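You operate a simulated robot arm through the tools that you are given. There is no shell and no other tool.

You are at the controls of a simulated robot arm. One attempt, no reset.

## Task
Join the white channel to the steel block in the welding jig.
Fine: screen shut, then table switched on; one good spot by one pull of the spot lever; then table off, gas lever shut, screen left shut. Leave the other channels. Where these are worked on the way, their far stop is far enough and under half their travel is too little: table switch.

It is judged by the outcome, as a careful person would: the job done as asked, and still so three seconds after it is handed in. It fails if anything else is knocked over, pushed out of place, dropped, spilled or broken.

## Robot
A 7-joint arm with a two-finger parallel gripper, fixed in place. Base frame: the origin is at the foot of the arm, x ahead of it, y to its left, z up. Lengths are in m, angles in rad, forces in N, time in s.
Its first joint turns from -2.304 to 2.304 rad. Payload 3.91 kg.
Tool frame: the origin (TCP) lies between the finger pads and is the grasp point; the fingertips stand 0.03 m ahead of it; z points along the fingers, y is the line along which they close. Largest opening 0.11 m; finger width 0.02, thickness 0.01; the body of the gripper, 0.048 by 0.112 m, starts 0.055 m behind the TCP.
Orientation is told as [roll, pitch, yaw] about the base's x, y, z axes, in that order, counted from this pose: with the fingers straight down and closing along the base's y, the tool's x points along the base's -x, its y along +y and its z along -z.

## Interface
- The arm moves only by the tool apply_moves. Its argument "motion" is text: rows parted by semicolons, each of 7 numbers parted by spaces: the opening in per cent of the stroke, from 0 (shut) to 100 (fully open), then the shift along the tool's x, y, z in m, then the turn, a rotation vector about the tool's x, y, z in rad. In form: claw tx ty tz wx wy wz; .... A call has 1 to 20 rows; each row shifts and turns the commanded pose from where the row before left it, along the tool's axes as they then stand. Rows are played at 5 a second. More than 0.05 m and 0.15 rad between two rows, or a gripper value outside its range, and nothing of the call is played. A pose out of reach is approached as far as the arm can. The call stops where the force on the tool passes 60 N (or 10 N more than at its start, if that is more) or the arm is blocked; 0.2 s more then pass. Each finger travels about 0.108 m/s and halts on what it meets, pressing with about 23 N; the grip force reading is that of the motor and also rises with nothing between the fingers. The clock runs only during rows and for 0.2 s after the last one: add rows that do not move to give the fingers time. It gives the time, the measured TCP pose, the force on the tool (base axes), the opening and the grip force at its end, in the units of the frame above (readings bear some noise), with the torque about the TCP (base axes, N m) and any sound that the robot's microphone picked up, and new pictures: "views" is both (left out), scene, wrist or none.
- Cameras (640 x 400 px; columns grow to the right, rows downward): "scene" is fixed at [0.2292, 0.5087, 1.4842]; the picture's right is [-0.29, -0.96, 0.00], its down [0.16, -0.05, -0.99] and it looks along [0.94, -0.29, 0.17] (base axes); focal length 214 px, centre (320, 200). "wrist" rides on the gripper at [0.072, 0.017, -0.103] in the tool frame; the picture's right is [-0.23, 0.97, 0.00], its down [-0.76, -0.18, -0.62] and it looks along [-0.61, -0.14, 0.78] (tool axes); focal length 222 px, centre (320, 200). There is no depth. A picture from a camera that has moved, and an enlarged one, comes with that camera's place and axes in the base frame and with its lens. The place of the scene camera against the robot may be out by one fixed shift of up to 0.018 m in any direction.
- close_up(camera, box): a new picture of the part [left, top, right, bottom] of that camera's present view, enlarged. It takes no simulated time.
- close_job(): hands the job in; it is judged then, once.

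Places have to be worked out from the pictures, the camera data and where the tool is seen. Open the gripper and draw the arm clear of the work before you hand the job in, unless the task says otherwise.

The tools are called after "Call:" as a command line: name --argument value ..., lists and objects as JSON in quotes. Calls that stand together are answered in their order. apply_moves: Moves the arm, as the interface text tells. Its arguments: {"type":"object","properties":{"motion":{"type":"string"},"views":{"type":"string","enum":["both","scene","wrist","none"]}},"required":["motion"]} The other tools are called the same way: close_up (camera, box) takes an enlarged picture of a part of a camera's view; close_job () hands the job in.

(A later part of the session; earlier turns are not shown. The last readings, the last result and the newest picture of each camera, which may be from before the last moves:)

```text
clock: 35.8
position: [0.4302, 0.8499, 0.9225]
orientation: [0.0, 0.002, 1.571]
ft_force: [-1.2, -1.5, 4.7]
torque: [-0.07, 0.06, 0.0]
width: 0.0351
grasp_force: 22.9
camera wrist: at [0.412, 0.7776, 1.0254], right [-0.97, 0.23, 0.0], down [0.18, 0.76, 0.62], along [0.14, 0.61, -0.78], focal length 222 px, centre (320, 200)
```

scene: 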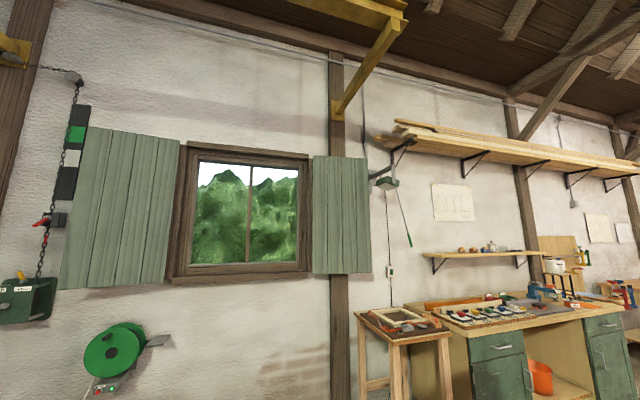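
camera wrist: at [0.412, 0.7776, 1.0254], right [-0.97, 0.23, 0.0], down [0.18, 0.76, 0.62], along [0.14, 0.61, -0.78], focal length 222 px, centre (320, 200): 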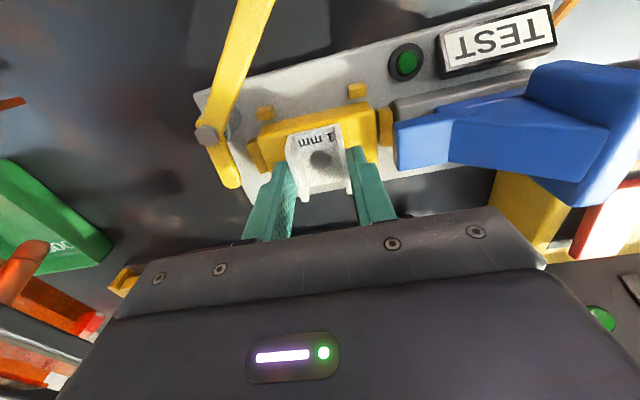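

Light contact (about 5 N) at z=0.9225 after the shift. I'll open the fingers gently to release the channel on the block.

Call:
apply_moves --motion "28 0 0 0 0 0 0; 34 0 0 0 0 0 0; 40 0 0 0 0 0 0; 42 0 0 0 0 0 0" --views "wrist"

Call:
close_up --camera "wrist" --box '[220, 80, 420, 220]'

```text
clock: 36.8
position: [0.4305, 0.8496, 0.9214]
orientation: [-0.002, 0.002, 1.57]
ft_force: [0.1, 0.0, 0.4]
torque: [0.0, 0.01, -0.03]
width: 0.0464
grasp_force: 0.2
camera wrist: at [0.4122, 0.7777, 1.0252], right [-0.97, 0.23, 0.0], down [0.18, 0.76, 0.62], along [0.14, 0.61, -0.78], focal length 222 px, centre (320, 200)
```

wrist: 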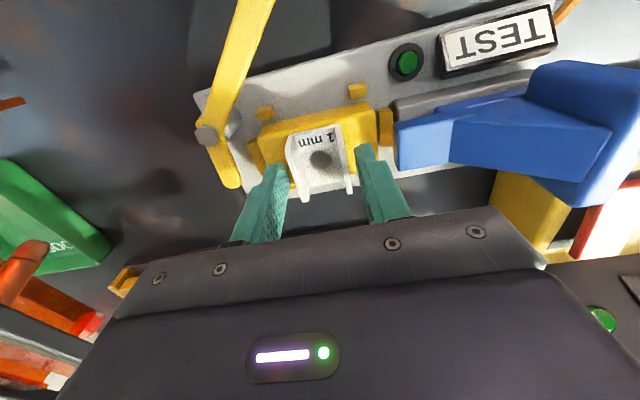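

```text
2.86 times, centred on (320, 150) of wrist
camera zoom: at [0.4122, 0.7777, 1.0252], right [-0.97, 0.23, 0.0], down [0.18, 0.76, 0.62], along [0.14, 0.61, -0.78], focal length 635 px, centre (320, 343)
```

zoom: 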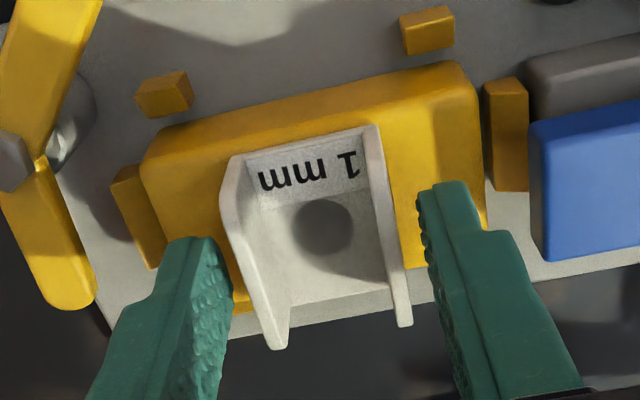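

The channel is released on the block. I'll rise straight up and view it from above to check hole versus square.

Call:
apply_moves --motion "42 0 0 -0.015 0 0 0; 42 0 0 -0.03 0 0 0; 42 0 0 -0.04 0 0 0; 42 0 0 -0.04 0 0 0; 42 0 0 -0.04 0 0 0; 42 0 0 0 0 0 0" --views "wrist"

Call:
close_up --camera "wrist" --box '[270, 60, 370, 150]'

```text
clock: 38.2
position: [0.4301, 0.8489, 1.0885]
orientation: [-0.002, 0.003, 1.571]
ft_force: [-0.3, 0.6, 0.3]
torque: [0.01, -0.02, 0.02]
width: 0.046
grasp_force: 0.1
camera wrist: at [0.4125, 0.777, 1.1918], right [-0.97, 0.23, 0.0], down [0.18, 0.76, 0.62], along [0.14, 0.61, -0.78], focal length 222 px, centre (320, 200)
```

wrist: 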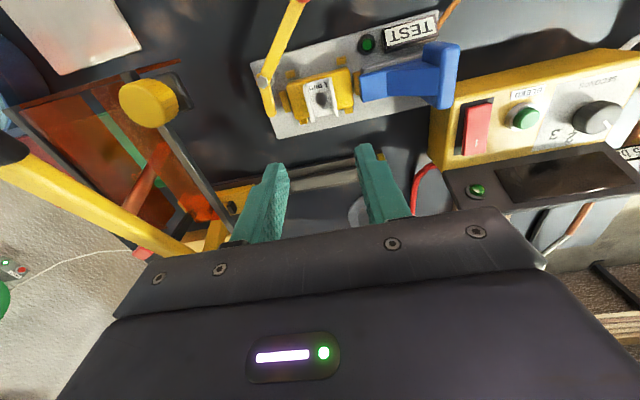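

```text
4.44 times, centred on (320, 105) of wrist
camera zoom: at [0.4125, 0.777, 1.1918], right [-0.97, 0.23, 0.0], down [0.18, 0.76, 0.62], along [0.14, 0.61, -0.78], focal length 987 px, centre (320, 622)
```

zoom: 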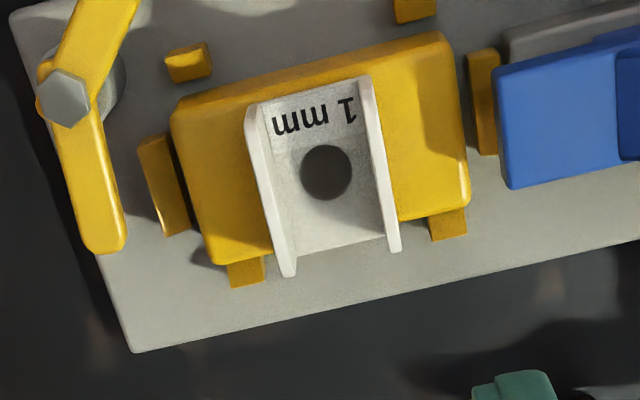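

The channel sits squarely on the block (block centre ≈(0.429, 0.850), hole ≈(0.4285, 0.853)). I'll zoom in on the gun from here to estimate where the electrode tip will land.

Call:
close_up --camera "wrist" --box '[100, 60, 260, 260]'

Call:
close_up --camera "wrist" --box '[230, 130, 410, 230]'

```text
2.00 times, centred on (180, 160) of wrist
camera zoom: at [0.4125, 0.777, 1.1918], right [-0.97, 0.23, 0.0], down [0.18, 0.76, 0.62], along [0.14, 0.61, -0.78], focal length 444 px, centre (600, 280)
```

zoom: 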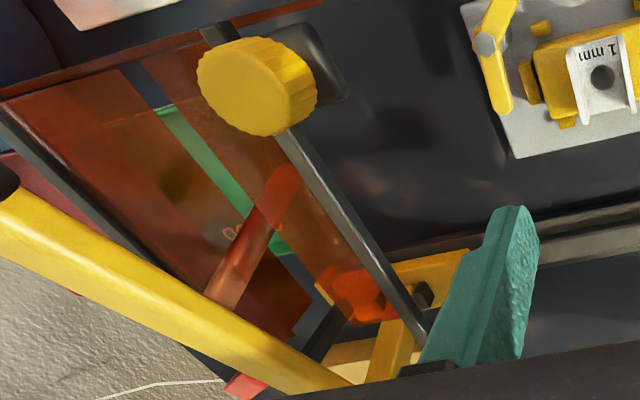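

```text
3.56 times, centred on (320, 180) of wrist
camera zoom: at [0.4125, 0.777, 1.1918], right [-0.97, 0.23, 0.0], down [0.18, 0.76, 0.62], along [0.14, 0.61, -0.78], focal length 790 px, centre (320, 271)
```

zoom: 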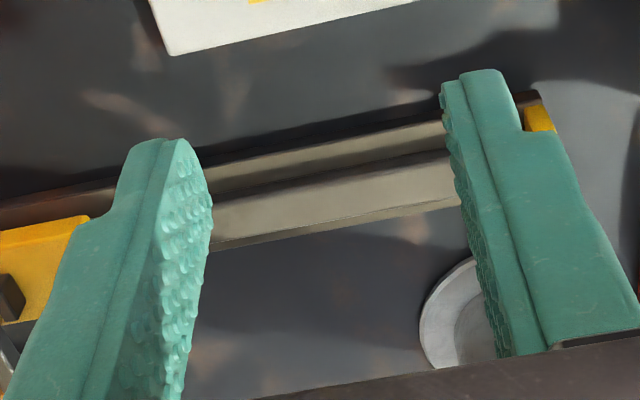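

The electrode tip's y (≈0.853) matches the hole, so the channel stays as it is. Next I'll turn the gripper to yaw 0 (closing along y, camera on the -x side) to approach the screen's yellow knob near (0.556, 0.793, 1.01).

Call:
apply_moves --motion "60 0 0 -0.03 0 0 0; 60 0 0 0 0 0 0.143; 60 0 0 0 0 0 0.143; 60 0 0 0 0 0 0.143; 60 0 0 0 0 0 0.143; 60 0 0 0 0 0 0.143; 60 0 0 0 0 0 0.143; 60 0 0 0 0 0 0.143; 60 0 0 0 0 0 0.143; 60 0 0 0 0 0 0.143; 60 0 0 0 0 0 0.143; 60 0 0 0 0 0 0.141; 60 -0.01 -0.028 0 0 0 0; 60 -0.01 -0.028 0 0 0 0; 60 0 0 0 0 0 0" --views "wrist"

```text
clock: 41.4
position: [0.4489, 0.7951, 1.1162]
orientation: [-0.001, -0.001, 0.001]
ft_force: [0.3, -0.4, 0.2]
torque: [0.01, 0.01, 0.01]
width: 0.0659
grasp_force: 0.0
camera wrist: at [0.3757, 0.8115, 1.2203], right [0.23, 0.97, 0.0], down [0.76, -0.18, 0.62], along [0.61, -0.14, -0.78], focal length 222 px, centre (320, 200)
```

wrist: 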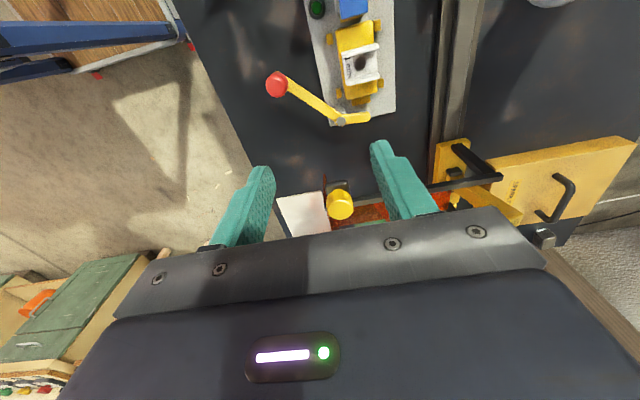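

Call:
close_up --camera "wrist" --box '[290, 160, 390, 240]'

Call:
close_up --camera "wrist" --box '[260, 0, 420, 150]'

Call:
close_up --camera "wrist" --box '[400, 110, 640, 260]'

```text
5.00 times, centred on (340, 200) of wrist
camera zoom: at [0.3757, 0.8115, 1.2203], right [0.23, 0.97, 0.0], down [0.76, -0.18, 0.62], along [0.61, -0.14, -0.78], focal length 1111 px, centre (220, 200)
```

zoom: 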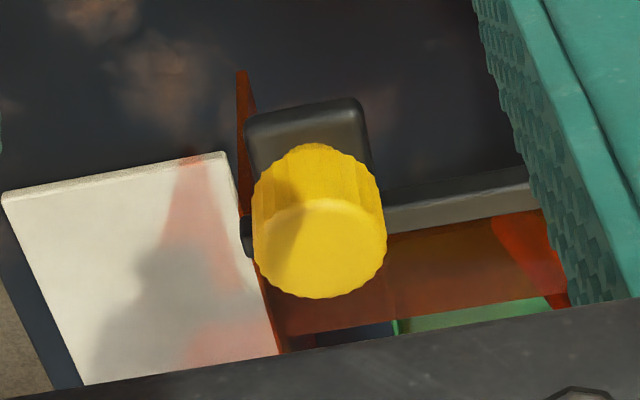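

```text
2.67 times, centred on (340, 75) of wrist
camera zoom: at [0.3757, 0.8115, 1.2203], right [0.23, 0.97, 0.0], down [0.76, -0.18, 0.62], along [0.61, -0.14, -0.78], focal length 592 px, centre (267, 533)
```

zoom: 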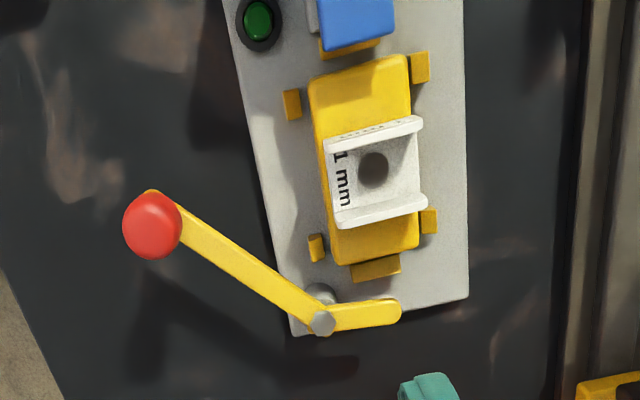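

```text
2.67 times, centred on (520, 185) of wrist
camera zoom: at [0.3757, 0.8115, 1.2203], right [0.23, 0.97, 0.0], down [0.76, -0.18, 0.62], along [0.61, -0.14, -0.78], focal length 592 px, centre (-213, 240)
```

zoom: 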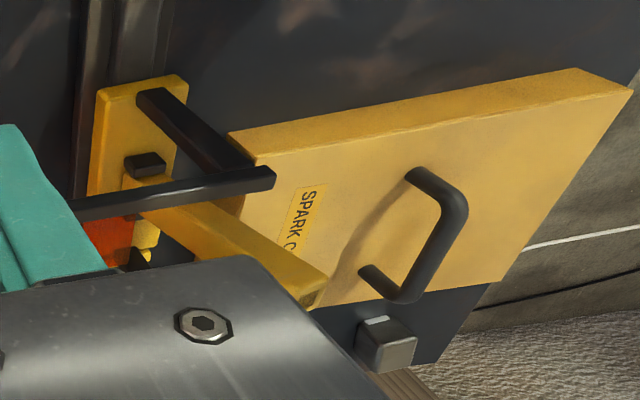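

The knob's top is at about (0.556, 0.794, 1.013), 33 mm in diameter, beside the black bar at x≈0.574. I'll move over it, staying 3 mm toward -x, and first stop above it to check.

Call:
apply_moves --motion "60 -0.035 0 0 0 0 0; 60 -0.035 0 0 0 0 0; 60 -0.034 0 0 0 0 0; 60 0 0 0.03 0 0 0; 60 0 0 0.025 0 0 0; 60 0 0 0 0 0 0" --views "wrist"

Call:
close_up --camera "wrist" --box '[240, 100, 400, 220]'

```text
clock: 42.8
position: [0.5541, 0.7926, 1.0628]
orientation: [-0.002, -0.003, 0.002]
ft_force: [-0.2, 0.7, 0.4]
torque: [0.04, -0.01, 0.02]
width: 0.0659
grasp_force: 0.0
camera wrist: at [0.4811, 0.8108, 1.1663], right [0.23, 0.97, 0.0], down [0.76, -0.18, 0.62], along [0.61, -0.14, -0.78], focal length 222 px, centre (320, 200)
```

wrist: 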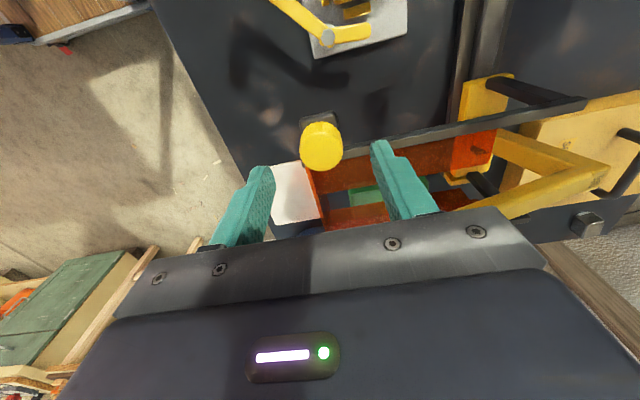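

```text
3.33 times, centred on (320, 160) of wrist
camera zoom: at [0.4811, 0.8108, 1.1663], right [0.23, 0.97, 0.0], down [0.76, -0.18, 0.62], along [0.61, -0.14, -0.78], focal length 740 px, centre (320, 333)
```

zoom: 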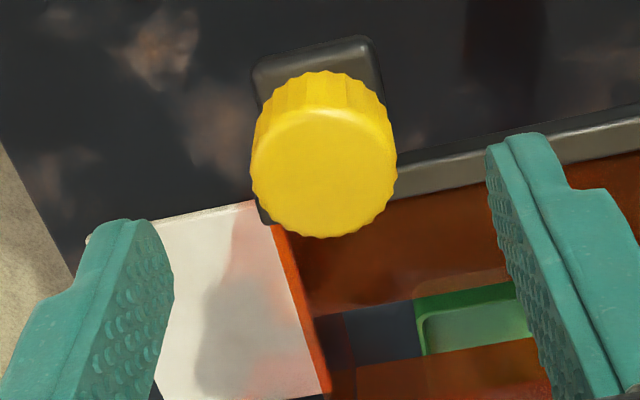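

The knob is at (0.555, 0.794), well aligned. I'll descend 45 mm around it and close.

Call:
apply_moves --motion "60 0 0.001 0.025 0 0 0; 60 0 0 0.019 0 0 0; 60 0 0 0 0 0 0; 30 0 0 0 0 0 0; 10 0 0 0 0 0 0; 10 0 0 0 0 0 0" --views "wrist"

```text
clock: 44.2
position: [0.5534, 0.7934, 1.0183]
orientation: [0.0, -0.002, 0.0]
ft_force: [0.3, 2.3, -2.4]
torque: [0.03, -0.11, -0.02]
width: 0.0313
grasp_force: 45.7
camera wrist: at [0.4807, 0.8117, 1.1218], right [0.23, 0.97, 0.0], down [0.76, -0.18, 0.62], along [0.61, -0.14, -0.78], focal length 222 px, centre (320, 200)
```

wrist: 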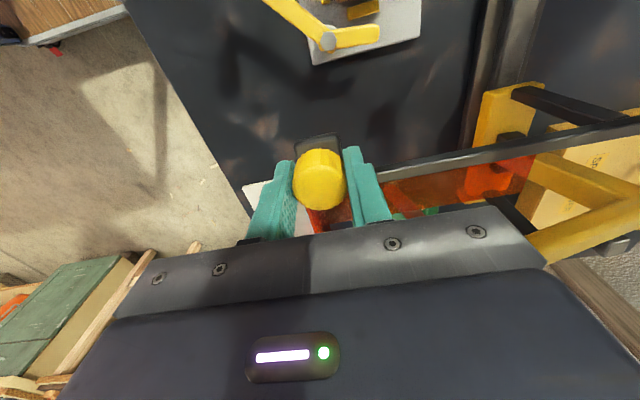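

The knob is gripped (31 mm). I'll pull gently toward -x by 10 mm and read the force to see if it slides.

Call:
apply_moves --motion "0 0.003 0 0 0 0 0; 0 0.004 0 0 0 0 0; 0 0.004 0 0 0 0 0" --views "wrist"

```text
clock: 45.0
position: [0.5426, 0.7948, 1.0178]
orientation: [-0.002, -0.002, 0.0]
ft_force: [0.8, -7.2, -0.8]
torque: [-0.21, -0.1, -0.07]
width: 0.0316
grasp_force: 45.0
camera wrist: at [0.4691, 0.8118, 1.1218], right [0.23, 0.97, 0.0], down [0.76, -0.18, 0.63], along [0.61, -0.14, -0.78], focal length 222 px, centre (320, 200)
```

wrist: 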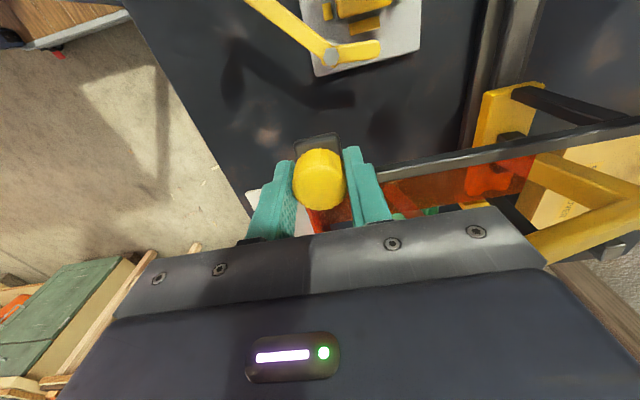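

The carriage moves with the gripper at low force. I'll continue sliding in -x in steps and watch forces.

Call:
apply_moves --motion "0 0.01 0 0 0 0 0; 0 0.012 0 0 0 0 0; 0 0.014 0 0 0 0 0; 0 0.014 0 0 0 0 0; 0 0 0 0 0 0 0" --views "wrist"

```text
clock: 46.2
position: [0.4929, 0.7942, 1.0177]
orientation: [-0.003, -0.001, 0.0]
ft_force: [-3.0, -19.2, -3.9]
torque: [-0.47, -0.26, 0.01]
width: 0.0313
grasp_force: 45.1
camera wrist: at [0.4193, 0.8119, 1.1218], right [0.23, 0.97, 0.0], down [0.76, -0.18, 0.62], along [0.61, -0.14, -0.78], focal length 222 px, centre (320, 200)
```

wrist: 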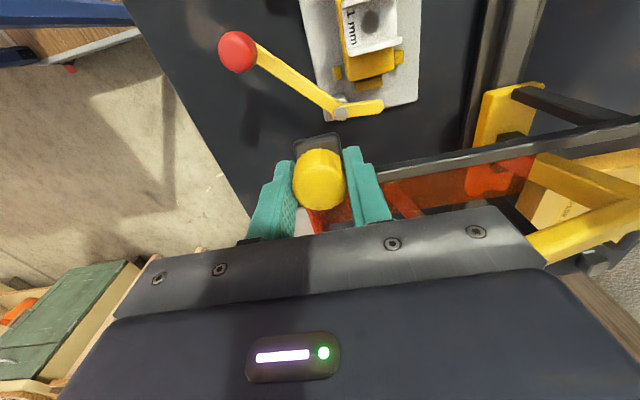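

It slides, but a lateral force of -19 N in y builds up, meaning the rail runs slightly toward -y. I'll relieve by shifting 3 mm in -y and check.

Call:
apply_moves --motion "0 0 -0.0015 0 0 0 0; 0 0 -0.0015 0 0 0 0; 0 0 0 0 0 0 0" --views "none"

```text
clock: 47.0
position: [0.4912, 0.7947, 1.0195]
orientation: [0.002, -0.001, 0.001]
ft_force: [-0.7, 22.9, -2.2]
torque: [0.74, 0.09, 0.0]
width: 0.0317
grasp_force: 45.1
```

That overshot to +23 N (≈14 N per mm), so the balanced offset is about -1.4 mm over 60 mm. I'll restore 1.6 mm and continue the slide following that slope.

Call:
apply_moves --motion "0 0 0.0016 0 0 0 0; 0 0.01 -0.0002 0 0 0 0; 0 0.012 -0.0003 0 0 0 0; 0 0.012 -0.0003 0 0 0 0; 0 0.012 -0.0003 0 0 0 0; 0 0 0 0 0 0 0" --views "wrist"

```text
clock: 48.4
position: [0.4441, 0.7947, 1.0185]
orientation: [0.007, -0.001, 0.002]
ft_force: [0.6, 13.0, -7.3]
torque: [0.42, -0.31, -0.02]
width: 0.0315
grasp_force: 44.8
stopped in row 6: the force on the tool passed its limit at 61 N (the readings are from after the stop); the commanded pose is now the measured one
camera wrist: at [0.3719, 0.8107, 1.1219], right [0.22, 0.97, 0.01], down [0.76, -0.18, 0.62], along [0.61, -0.14, -0.78], focal length 222 px, centre (320, 200)
```

wrist: 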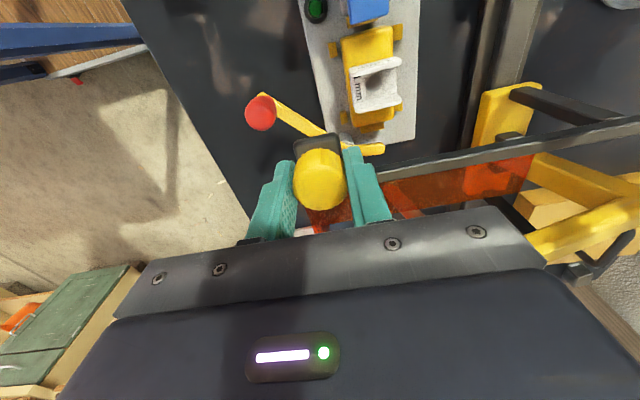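

The call stopped on a force spike (61 N) with the carriage at knob x≈0.444. I'll look closely for contact between the screen and the lever or jig.

Call:
close_up --camera "wrist" --box '[230, 60, 430, 200]'

Call:
close_up --camera "wrist" --box '[280, 110, 400, 240]'

Call:
close_up --camera "wrist" --box '[440, 60, 640, 200]'

```text
2.86 times, centred on (330, 130) of wrist
camera zoom: at [0.3719, 0.8107, 1.1219], right [0.22, 0.97, 0.01], down [0.76, -0.18, 0.62], along [0.61, -0.14, -0.78], focal length 635 px, centre (291, 400)
```

zoom: 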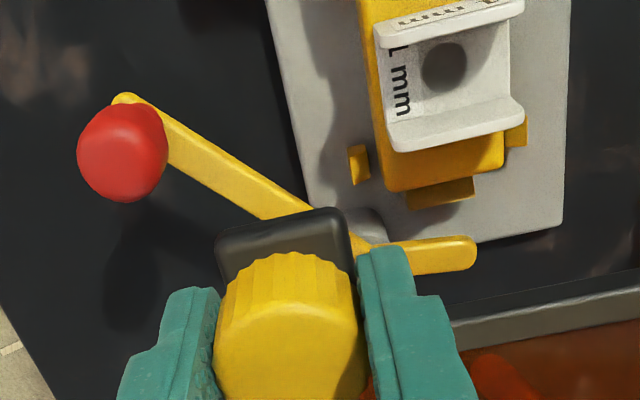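

```text
3.08 times, centred on (340, 175) of wrist
camera zoom: at [0.3719, 0.8107, 1.1219], right [0.22, 0.97, 0.01], down [0.76, -0.18, 0.62], along [0.61, -0.14, -0.78], focal length 684 px, centre (258, 277)
```

zoom: 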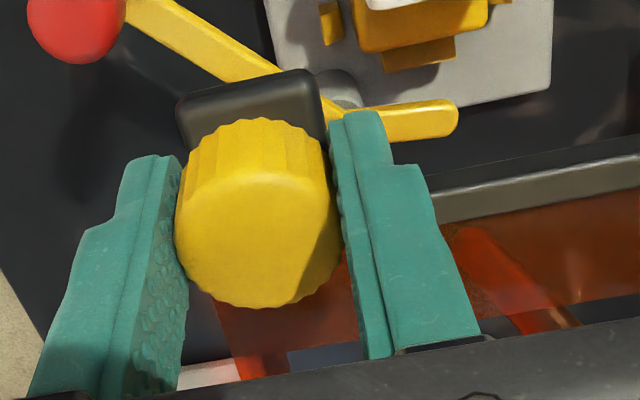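

```text
2.86 times, centred on (540, 130) of wrist
camera zoom: at [0.3719, 0.8107, 1.1219], right [0.22, 0.97, 0.01], down [0.76, -0.18, 0.62], along [0.61, -0.14, -0.78], focal length 635 px, centre (-309, 400)
```

zoom: 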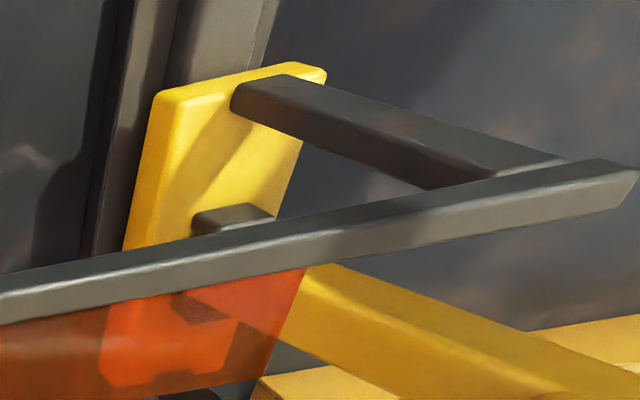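

I see no clear contact; the lever arm is below the screen's plate edge. I'll hold still and read the force again to understand the load direction.

Call:
apply_moves --motion "0 0 0 0 0 0 0; 0 0 0 0 0 0 0" --views "none"

```text
clock: 49.0
position: [0.4454, 0.7955, 1.0178]
orientation: [0.003, -0.002, 0.003]
ft_force: [0.3, 21.0, -10.0]
torque: [0.57, 0.11, 0.01]
width: 0.0313
grasp_force: 45.6
```

Steady +21 N in y and -10 N in z. I'll shift +1.3 mm in y and 0.5 mm down to relax the grip.

Call:
apply_moves --motion "0 0 0.0013 0.0005 0 0 0; 0 0 0 0 0 0 0" --views "none"

```text
clock: 49.6
position: [0.4468, 0.7938, 1.0179]
orientation: [0.005, -0.002, 0.002]
ft_force: [-1.3, 13.5, -4.1]
torque: [0.09, 0.5, 0.08]
width: 0.0314
grasp_force: 44.9
```

Loads dropped. I'll add another 1.5 mm in +y and slide 10 mm more slowly.

Call:
apply_moves --motion "0 0 0.0015 0 0 0 0; 0 0 0 0 0 0 0; 0 0.003 0 0 0 0 0; 0 0.004 0 0 0 0 0; 0 0.003 0 0 0 0 0" --views "wrist"

```text
clock: 50.8
position: [0.4358, 0.7951, 1.0188]
orientation: [0.001, -0.005, 0.002]
ft_force: [0.8, -31.8, -5.2]
torque: [-0.81, -0.38, -0.01]
width: 0.0314
grasp_force: 45.1
camera wrist: at [0.3631, 0.8112, 1.1219], right [0.23, 0.97, 0.0], down [0.76, -0.18, 0.62], along [0.61, -0.14, -0.78], focal length 222 px, centre (320, 200)
```

wrist: 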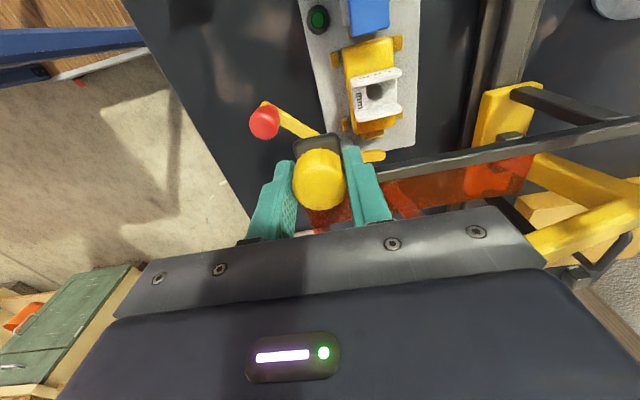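

Lateral force swings with about 1 mm of arm tracking error, so I'll go in short steps, correcting y each time. Now shifting -1.6 mm in y, then 12 mm in -x.

Call:
apply_moves --motion "0 0 -0.0016 0.0003 0 0 0; 0 0.004 0 0 0 0 0; 0 0.004 0 0 0 0 0; 0 0.004 0 0 0 0 0" --views "none"

```text
clock: 51.8
position: [0.4228, 0.7937, 1.0191]
orientation: [0.004, -0.002, 0.002]
ft_force: [1.7, -3.3, -5.5]
torque: [0.1, -0.21, -0.04]
width: 0.0313
grasp_force: 44.8
```

Lateral force is near zero. Continuing 12 mm at the same pace.

Call:
apply_moves --motion "0 0.004 0 0 0 0 0; 0 0.004 0 0 0 0 0; 0 0.004 0 0 0 0 0; 0 0.004 0 0 0 0 0" --views "wrist"

```text
clock: 52.8
position: [0.406, 0.7951, 1.0185]
orientation: [0.003, -0.001, 0.003]
ft_force: [1.2, -1.7, -3.2]
torque: [0.0, 0.19, 0.07]
width: 0.0315
grasp_force: 45.1
camera wrist: at [0.3331, 0.811, 1.122], right [0.23, 0.97, 0.0], down [0.76, -0.18, 0.62], along [0.61, -0.14, -0.78], focal length 222 px, centre (320, 200)
```

wrist: 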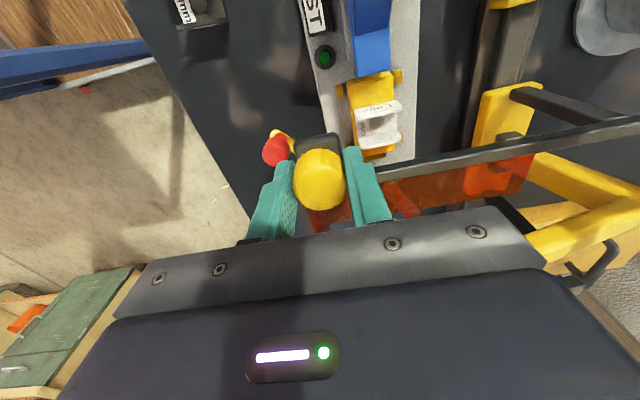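

Passing the ball with low forces. Continuing 16 mm.

Call:
apply_moves --motion "0 0.004 0 0 0 0 0; 0 0.004 0 0 0 0 0; 0 0.004 0 0 0 0 0; 0 0.004 0 0 0 0 0" --views "wrist"

```text
clock: 53.8
position: [0.3929, 0.7944, 1.0182]
orientation: [0.003, 0.0, 0.004]
ft_force: [1.6, 0.5, -10.9]
torque: [-0.04, -0.23, 0.01]
width: 0.0313
grasp_force: 44.8
camera wrist: at [0.3184, 0.8109, 1.122], right [0.23, 0.97, 0.0], down [0.76, -0.18, 0.62], along [0.61, -0.14, -0.78], focal length 222 px, centre (320, 200)
```

wrist: 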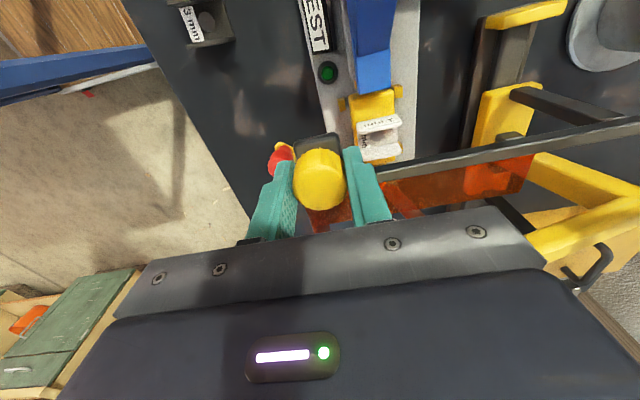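

Still sliding freely; a bit of vertical pull, so I'll ease 0.5 mm down and continue 20 mm.

Call:
apply_moves --motion "0 0.004 0 0.0005 0 0 0; 0 0.004 0 0 0 0 0; 0 0.004 0 0 0 0 0; 0 0.004 0 0 0 0 0; 0 0.004 0 0 0 0 0" --views "wrist"

```text
clock: 55.0
position: [0.37, 0.7942, 1.018]
orientation: [0.005, 0.0, 0.001]
ft_force: [1.4, -6.3, -1.3]
torque: [-0.22, 0.16, -0.12]
width: 0.0316
grasp_force: 45.6
camera wrist: at [0.2976, 0.8108, 1.122], right [0.23, 0.97, 0.01], down [0.76, -0.18, 0.62], along [0.61, -0.14, -0.78], focal length 222 px, centre (320, 200)
```

wrist: 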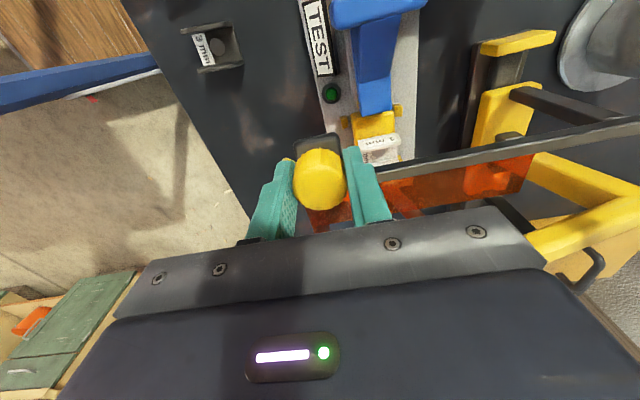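

About 25–30 mm remain to the rail stop. Continuing 16 mm, then slower.

Call:
apply_moves --motion "0 0.004 0 0 0 0 0; 0 0.004 0 0 0 0 0; 0 0.004 0 0 0 0 0; 0 0.004 0 0 0 0 0" --views "none"

Call:
apply_moves --motion "0 0.003 0 0 0 0 0; 0 0.003 0 0 0 0 0" --views "wrist"

```text
clock: 56.0
position: [0.355, 0.7937, 1.0179]
orientation: [0.003, -0.004, 0.003]
ft_force: [1.3, -7.5, 3.6]
torque: [-0.06, -0.39, 0.09]
width: 0.0315
grasp_force: 45.6
```

```text
clock: 56.6
position: [0.3497, 0.7931, 1.0168]
orientation: [0.005, -0.003, 0.0]
ft_force: [-0.4, -7.4, 9.6]
torque: [-0.2, -0.02, -0.08]
width: 0.0312
grasp_force: 44.7
camera wrist: at [0.2754, 0.8108, 1.122], right [0.23, 0.97, 0.01], down [0.76, -0.18, 0.62], along [0.61, -0.14, -0.78], focal length 222 px, centre (320, 200)
```

wrist: 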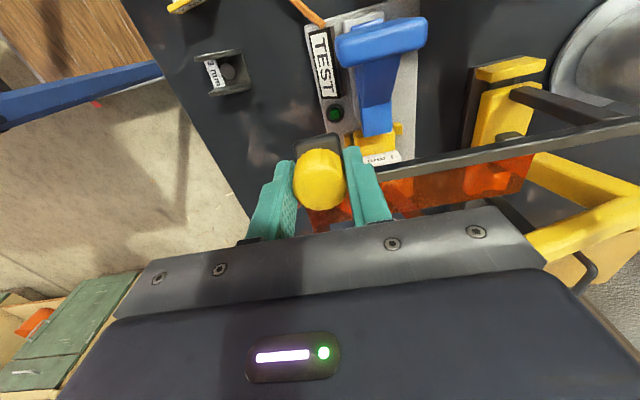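

The carriage is close to the rail stop. I'll take small steps until Fx shows the stop.

Call:
apply_moves --motion "0 0.002 0 -0.0005 0 0 0; 0 0.002 0 0 0 0 0; 0 0.002 0 0 0 0 0" --views "none"

Call:
close_up --camera "wrist" --box '[430, 40, 590, 160]'

```text
clock: 57.4
position: [0.3447, 0.7938, 1.0196]
orientation: [0.005, -0.002, 0.002]
ft_force: [5.8, -0.9, 10.9]
torque: [0.01, 0.65, 0.1]
width: 0.0314
grasp_force: 44.5
```

```text
3.33 times, centred on (510, 100) of wrist
camera zoom: at [0.2705, 0.8108, 1.1219], right [0.23, 0.97, 0.01], down [0.76, -0.18, 0.62], along [0.61, -0.14, -0.78], focal length 740 px, centre (-313, 533)
```

zoom: 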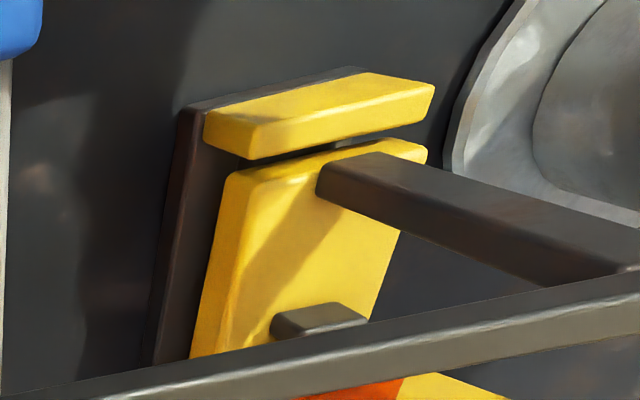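

The carriage appears to be almost against the stop and Fx is rising. A few more mm to seat it.

Call:
apply_moves --motion "0 0.002 0 0 0 0 0; 0 0.002 0 0 0 0 0" --views "none"

Call:
close_up --camera "wrist" --box '[430, 40, 590, 160]'

```text
clock: 58.0
position: [0.3444, 0.7947, 1.0175]
orientation: [0.004, -0.005, -0.001]
ft_force: [33.5, 11.0, 10.2]
torque: [0.21, -0.72, -0.07]
width: 0.0313
grasp_force: 45.4
```

```text
3.33 times, centred on (510, 100) of wrist
camera zoom: at [0.2699, 0.8109, 1.1217], right [0.23, 0.97, 0.01], down [0.76, -0.18, 0.63], along [0.61, -0.14, -0.78], focal length 740 px, centre (-313, 533)
```

zoom: 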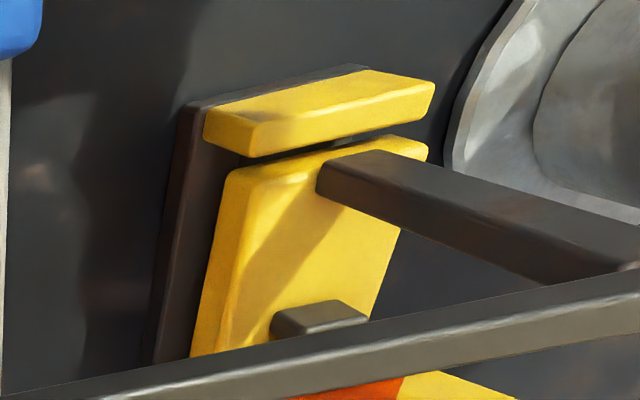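

Fx rose to 33 N with no further motion: the screen carriage is at its stop (travel 209 mm). I'll relax, open the fingers and rise.

Call:
apply_moves --motion "0 -0.0018 0 0 0 0 0; 30 0 0 0 0 0 0; 50 0 0 0 0 0 0; 60 0 0 0 0 0 0; 60 0 0 -0.02 0 0 0; 60 0 0 -0.04 0 0 0; 60 0 0 -0.04 0 0 0; 60 0 0 0 0 0 0" --views "wrist"

```text
clock: 59.8
position: [0.3418, 0.7939, 1.1172]
orientation: [0.004, -0.001, 0.003]
ft_force: [0.0, 0.8, 0.2]
torque: [0.01, 0.03, 0.01]
width: 0.0659
grasp_force: 0.0
camera wrist: at [0.2693, 0.8102, 1.2208], right [0.23, 0.97, 0.0], down [0.76, -0.18, 0.62], along [0.61, -0.14, -0.78], focal length 222 px, centre (320, 200)
```

wrist: 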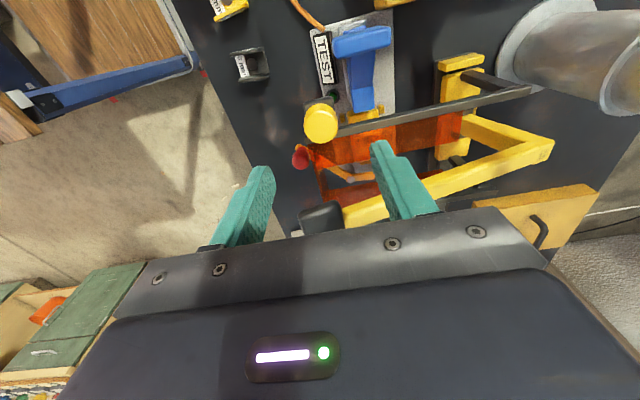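

The screen is shut over the jig. I'll zoom to check the electrode over the channel through the screen.

Call:
close_up --camera "wrist" --box '[290, 80, 450, 210]'

Call:
close_up --camera "wrist" --box '[290, 20, 450, 120]'

```text
3.08 times, centred on (370, 145) of wrist
camera zoom: at [0.2693, 0.8102, 1.2208], right [0.23, 0.97, 0.0], down [0.76, -0.18, 0.62], along [0.61, -0.14, -0.78], focal length 684 px, centre (166, 369)
```

zoom: 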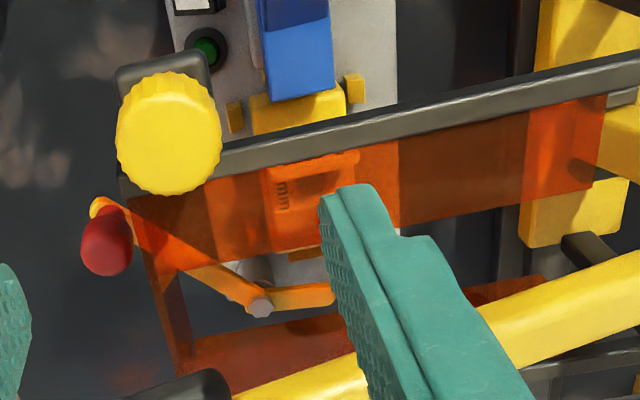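

```text
4.00 times, centred on (370, 70) of wrist
camera zoom: at [0.2693, 0.8102, 1.2208], right [0.23, 0.97, 0.0], down [0.76, -0.18, 0.62], along [0.61, -0.14, -0.78], focal length 888 px, centre (120, 720)
```

zoom: 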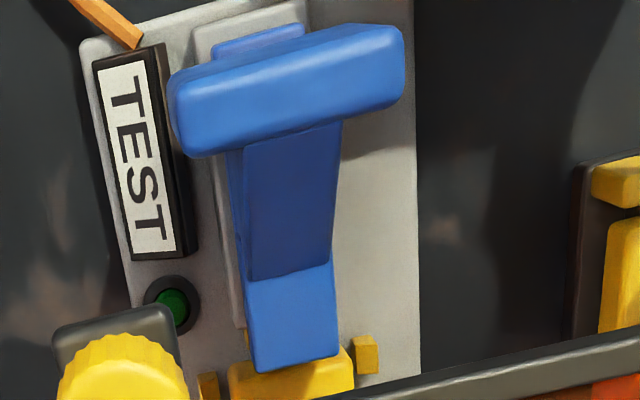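

The red ball stays outside the screen and the channel is under the electrode. Next is the red rocker (table switch) at about (0.246, 0.90–0.955, 0.91); its "I" end (far end) looks raised, i.e. off. I'll withdraw, turn the tool to yaw 90° with the fingers closed, and take a look.

Call:
apply_moves --motion "60 0.04 0 -0.015 0 0 0; 60 0.04 0 -0.015 0 0 0; 30 0 0 0 0 0 -0.143; 0 0 0 0 0 0 -0.143; 0 0 0 0 0 0 -0.143; 0 0 0 0 0 0 -0.143; 0 0 0 0 0 0 -0.143; 0 0 0 0 0 0 -0.143; 0 0 0 0 0 0 -0.143; 0 0 0 0 0 0 -0.143; 0 0 0 0 0 0 -0.143; 0 0 0 0 0 0 -0.143; 0 0 0 0 0 0 -0.141; 0 0 0 0 0 -0.13 0; 0 0 0 0 0 -0.13 0; 0 0 0 0 0 -0.12 0; 0 0 0 0 0 0 0" --views "wrist"

```text
clock: 63.4
position: [0.2618, 0.7941, 1.1468]
orientation: [-0.003, -0.385, 1.572]
ft_force: [0.6, -0.7, 0.3]
torque: [0.02, 0.0, -0.03]
width: 0.0
grasp_force: 22.5
camera wrist: at [0.2437, 0.6881, 1.2162], right [-0.97, 0.21, 0.08], down [0.17, 0.47, 0.86], along [0.14, 0.86, -0.5], focal length 222 px, centre (320, 200)
```

wrist: 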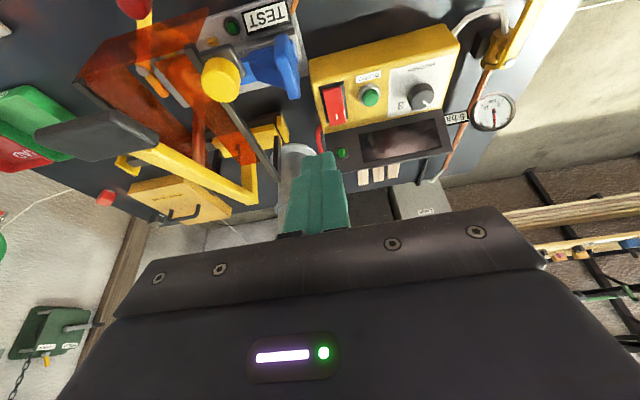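

Call:
close_up --camera "wrist" --box '[300, 40, 460, 170]'

Call:
close_up --camera "wrist" --box '[310, 65, 390, 135]'

Call:
close_up --camera "wrist" --box '[60, 0, 320, 220]'

```text
3.08 times, centred on (380, 105) of wrist
camera zoom: at [0.2437, 0.6881, 1.2162], right [-0.97, 0.21, 0.08], down [0.17, 0.47, 0.86], along [0.14, 0.86, -0.5], focal length 684 px, centre (135, 492)
```

zoom: 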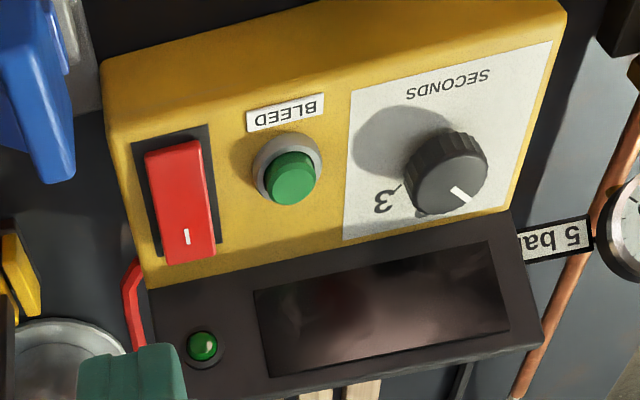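

```text
5.71 times, centred on (350, 100) of wrist
camera zoom: at [0.2437, 0.6881, 1.2162], right [-0.97, 0.21, 0.08], down [0.17, 0.47, 0.86], along [0.14, 0.86, -0.5], focal length 1269 px, centre (149, 771)
```

zoom: 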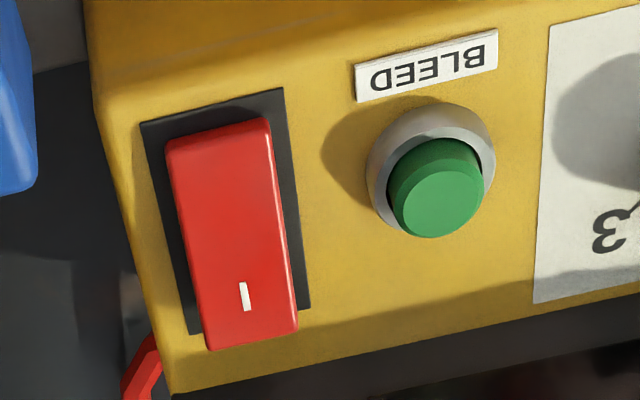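

```text
1.82 times, centred on (190, 110) of wrist
camera zoom: at [0.2437, 0.6881, 1.2162], right [-0.97, 0.21, 0.08], down [0.17, 0.47, 0.86], along [0.14, 0.86, -0.5], focal length 404 px, centre (556, 364)
```

zoom: 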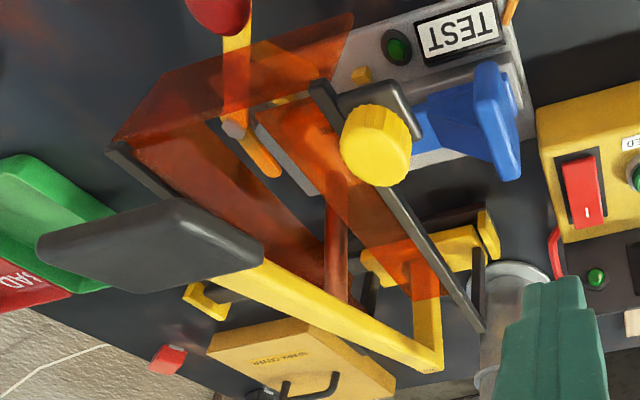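

The rocker's far "I" end is raised (off), at about (0.2445, 0.948, 0.918). I'll bring the closed fingertips to 30 mm above it along the panel normal.

Call:
apply_moves --motion "0 -0.00943 0.00285 0.035 0 0 0; 0 -0.00943 0.00285 0.035 0 0 0; 0 -0.00943 0.00285 0.035 0 0 0; 0 -0.00943 0.00285 0.035 0 0 0; 0 -0.00943 0.00285 0.035 0 0 0; 0 -0.00943 0.00285 0.035 0 0 0; 0 0 0 0 0 0 0" --views "wrist"

Call:
close_up --camera "wrist" --box '[260, 80, 420, 220]'

```text
clock: 65.0
position: [0.2458, 0.9235, 0.9759]
orientation: [-0.003, -0.385, 1.575]
ft_force: [0.0, -0.2, -0.1]
torque: [0.01, 0.01, 0.0]
width: 0.0001
grasp_force: 22.6
camera wrist: at [0.2276, 0.8197, 1.044], right [-0.97, 0.21, 0.08], down [0.17, 0.47, 0.86], along [0.14, 0.86, -0.5], focal length 222 px, centre (320, 200)
```

wrist: 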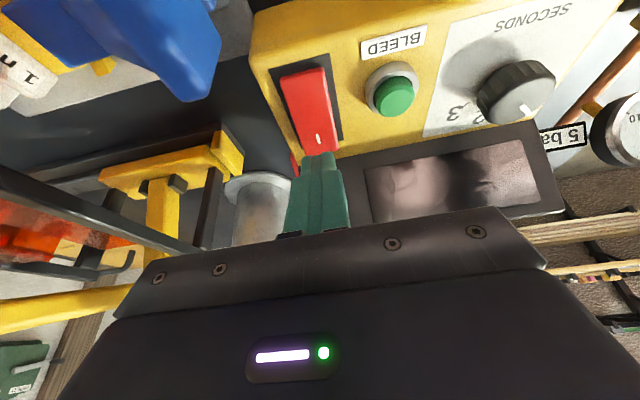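

```text
2.86 times, centred on (340, 150) of wrist
camera zoom: at [0.2276, 0.8197, 1.044], right [-0.97, 0.21, 0.08], down [0.17, 0.47, 0.86], along [0.14, 0.86, -0.5], focal length 635 px, centre (263, 343)
```

zoom: 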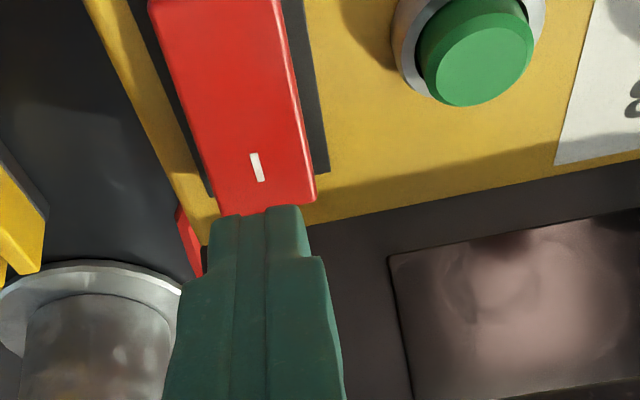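

The aim point along the tool axis falls on the rocker just at the "I" mark. I'll advance along the tool axis 26 mm in small steps and read the force.

Call:
apply_moves --motion "0 0 0 0.008 0 0 0; 0 0 0 0.008 0 0 0; 0 0 0 0.005 0 0 0; 0 0 0 0.004 0 0 0" --views "wrist"

Call:
close_up --camera "wrist" --box '[260, 80, 420, 220]'

```text
clock: 66.0
position: [0.2446, 0.9333, 0.9513]
orientation: [0.001, -0.387, 1.573]
ft_force: [-0.4, 0.7, 1.7]
torque: [0.0, 0.01, 0.01]
width: 0.0
grasp_force: 22.9
camera wrist: at [0.2268, 0.8281, 1.0197], right [-0.97, 0.21, 0.08], down [0.18, 0.47, 0.86], along [0.14, 0.86, -0.5], focal length 222 px, centre (320, 200)
```

wrist: 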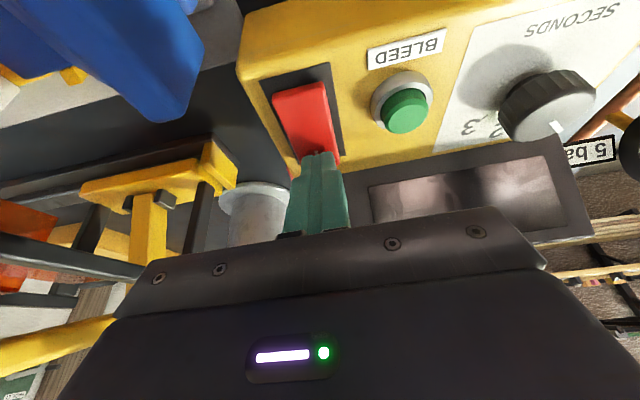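

```text
2.86 times, centred on (340, 150) of wrist
camera zoom: at [0.2268, 0.8281, 1.0197], right [-0.97, 0.21, 0.08], down [0.18, 0.47, 0.86], along [0.14, 0.86, -0.5], focal length 635 px, centre (263, 343)
```

zoom: 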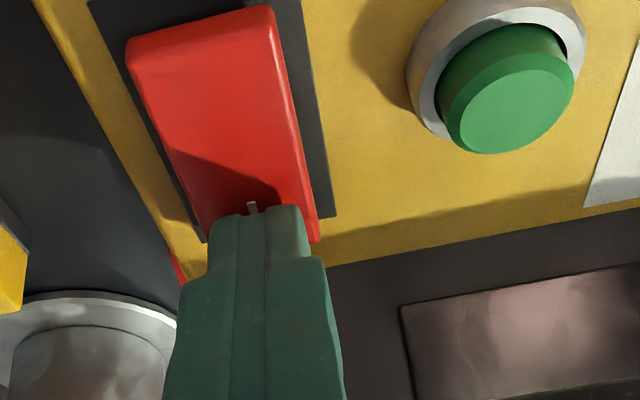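

The tip is right on the mark with nearly no force yet. Pressing further in 3 mm steps.

Call:
apply_moves --motion "0 0 0 0.003 0 0 0; 0 0 0 0.003 0 0 0; 0 0 0 0.003 0 0 0" --views "wrist"

Call:
close_up --camera "wrist" --box '[260, 60, 420, 220]'

```text
clock: 66.8
position: [0.2435, 0.9364, 0.9489]
orientation: [-0.003, -0.392, 1.572]
ft_force: [1.5, -8.1, 52.5]
torque: [-0.16, -0.07, -0.03]
width: 0.0
grasp_force: 23.0
camera wrist: at [0.2265, 0.8309, 1.0168], right [-0.97, 0.21, 0.08], down [0.17, 0.47, 0.87], along [0.14, 0.86, -0.49], focal length 222 px, centre (320, 200)
```

wrist: 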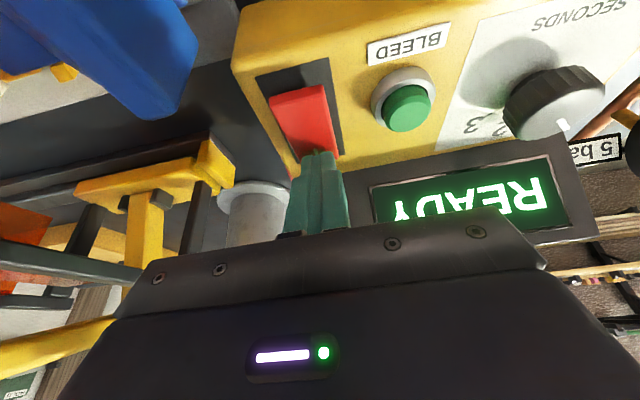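

```text
2.50 times, centred on (340, 140) of wrist
camera zoom: at [0.2265, 0.8309, 1.0168], right [-0.97, 0.21, 0.08], down [0.17, 0.47, 0.87], along [0.14, 0.86, -0.49], focal length 555 px, centre (270, 350)
```

zoom: 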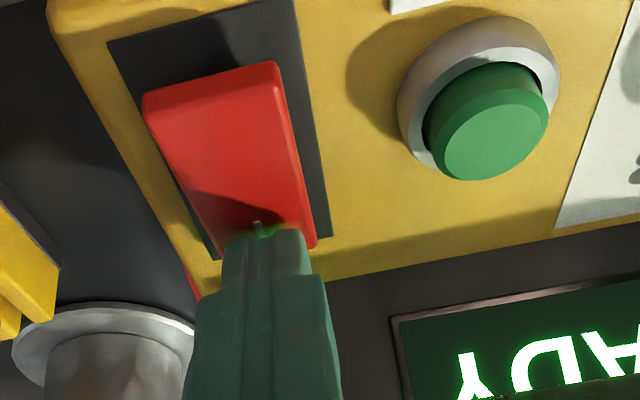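

The display lit "READY" and the rocker is at its stop (52 N): the table is on. I'll back off along the tool axis.

Call:
apply_moves --motion "0 0 0 -0.01 0 0 0; 0 0 0 -0.03 0 0 0; 0 0 0 -0.035 0 0 0; 0 0 0 -0.035 0 0 0; 0 0 0 -0.035 0 0 0; 0 0 0 0 0 0 0" --views "wrist"

Call:
close_up --camera "wrist" --box '[280, 40, 520, 220]'

Call:
close_up --camera "wrist" --box '[0, 0, 320, 240]'

```text
clock: 68.2
position: [0.2432, 0.8822, 1.0777]
orientation: [-0.005, -0.384, 1.573]
ft_force: [0.6, 1.2, 0.4]
torque: [0.01, -0.02, 0.01]
width: 0.0
grasp_force: 22.8
camera wrist: at [0.2254, 0.7776, 1.1472], right [-0.97, 0.21, 0.08], down [0.17, 0.47, 0.86], along [0.14, 0.86, -0.5], focal length 222 px, centre (320, 200)
```

wrist: 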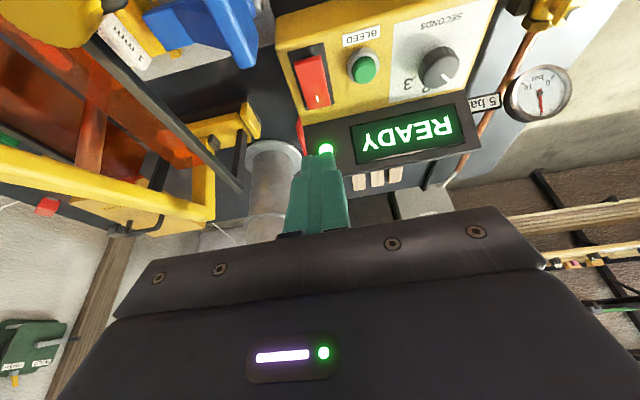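

```text
2.22 times, centred on (400, 130) of wrist
camera zoom: at [0.2254, 0.7776, 1.1472], right [-0.97, 0.21, 0.08], down [0.17, 0.47, 0.86], along [0.14, 0.86, -0.5], focal length 494 px, centre (142, 356)
```

zoom: 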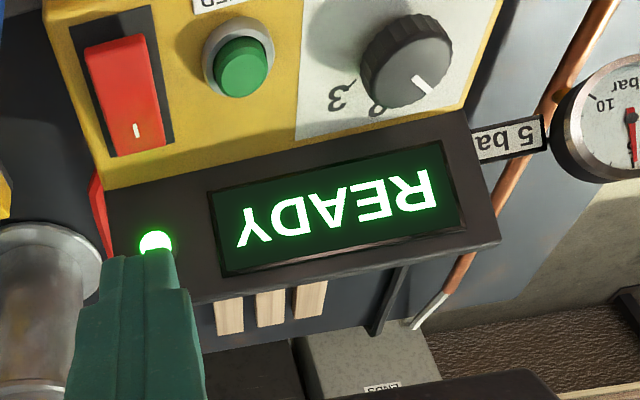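

```text
1.67 times, centred on (160, 120) of wrist
camera zoom: at [0.2254, 0.7776, 1.1472], right [-0.97, 0.21, 0.08], down [0.17, 0.47, 0.86], along [0.14, 0.86, -0.5], focal length 370 px, centre (587, 333)
```

zoom: 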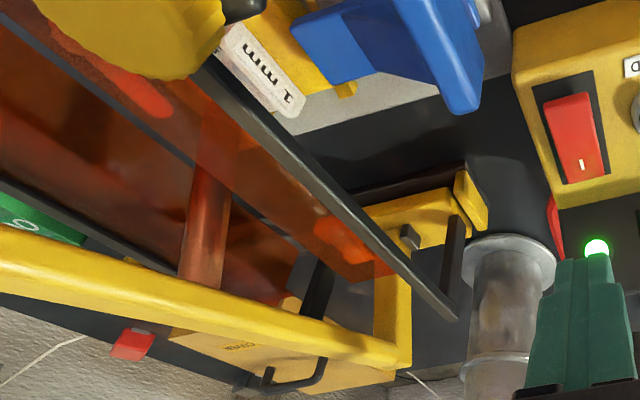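

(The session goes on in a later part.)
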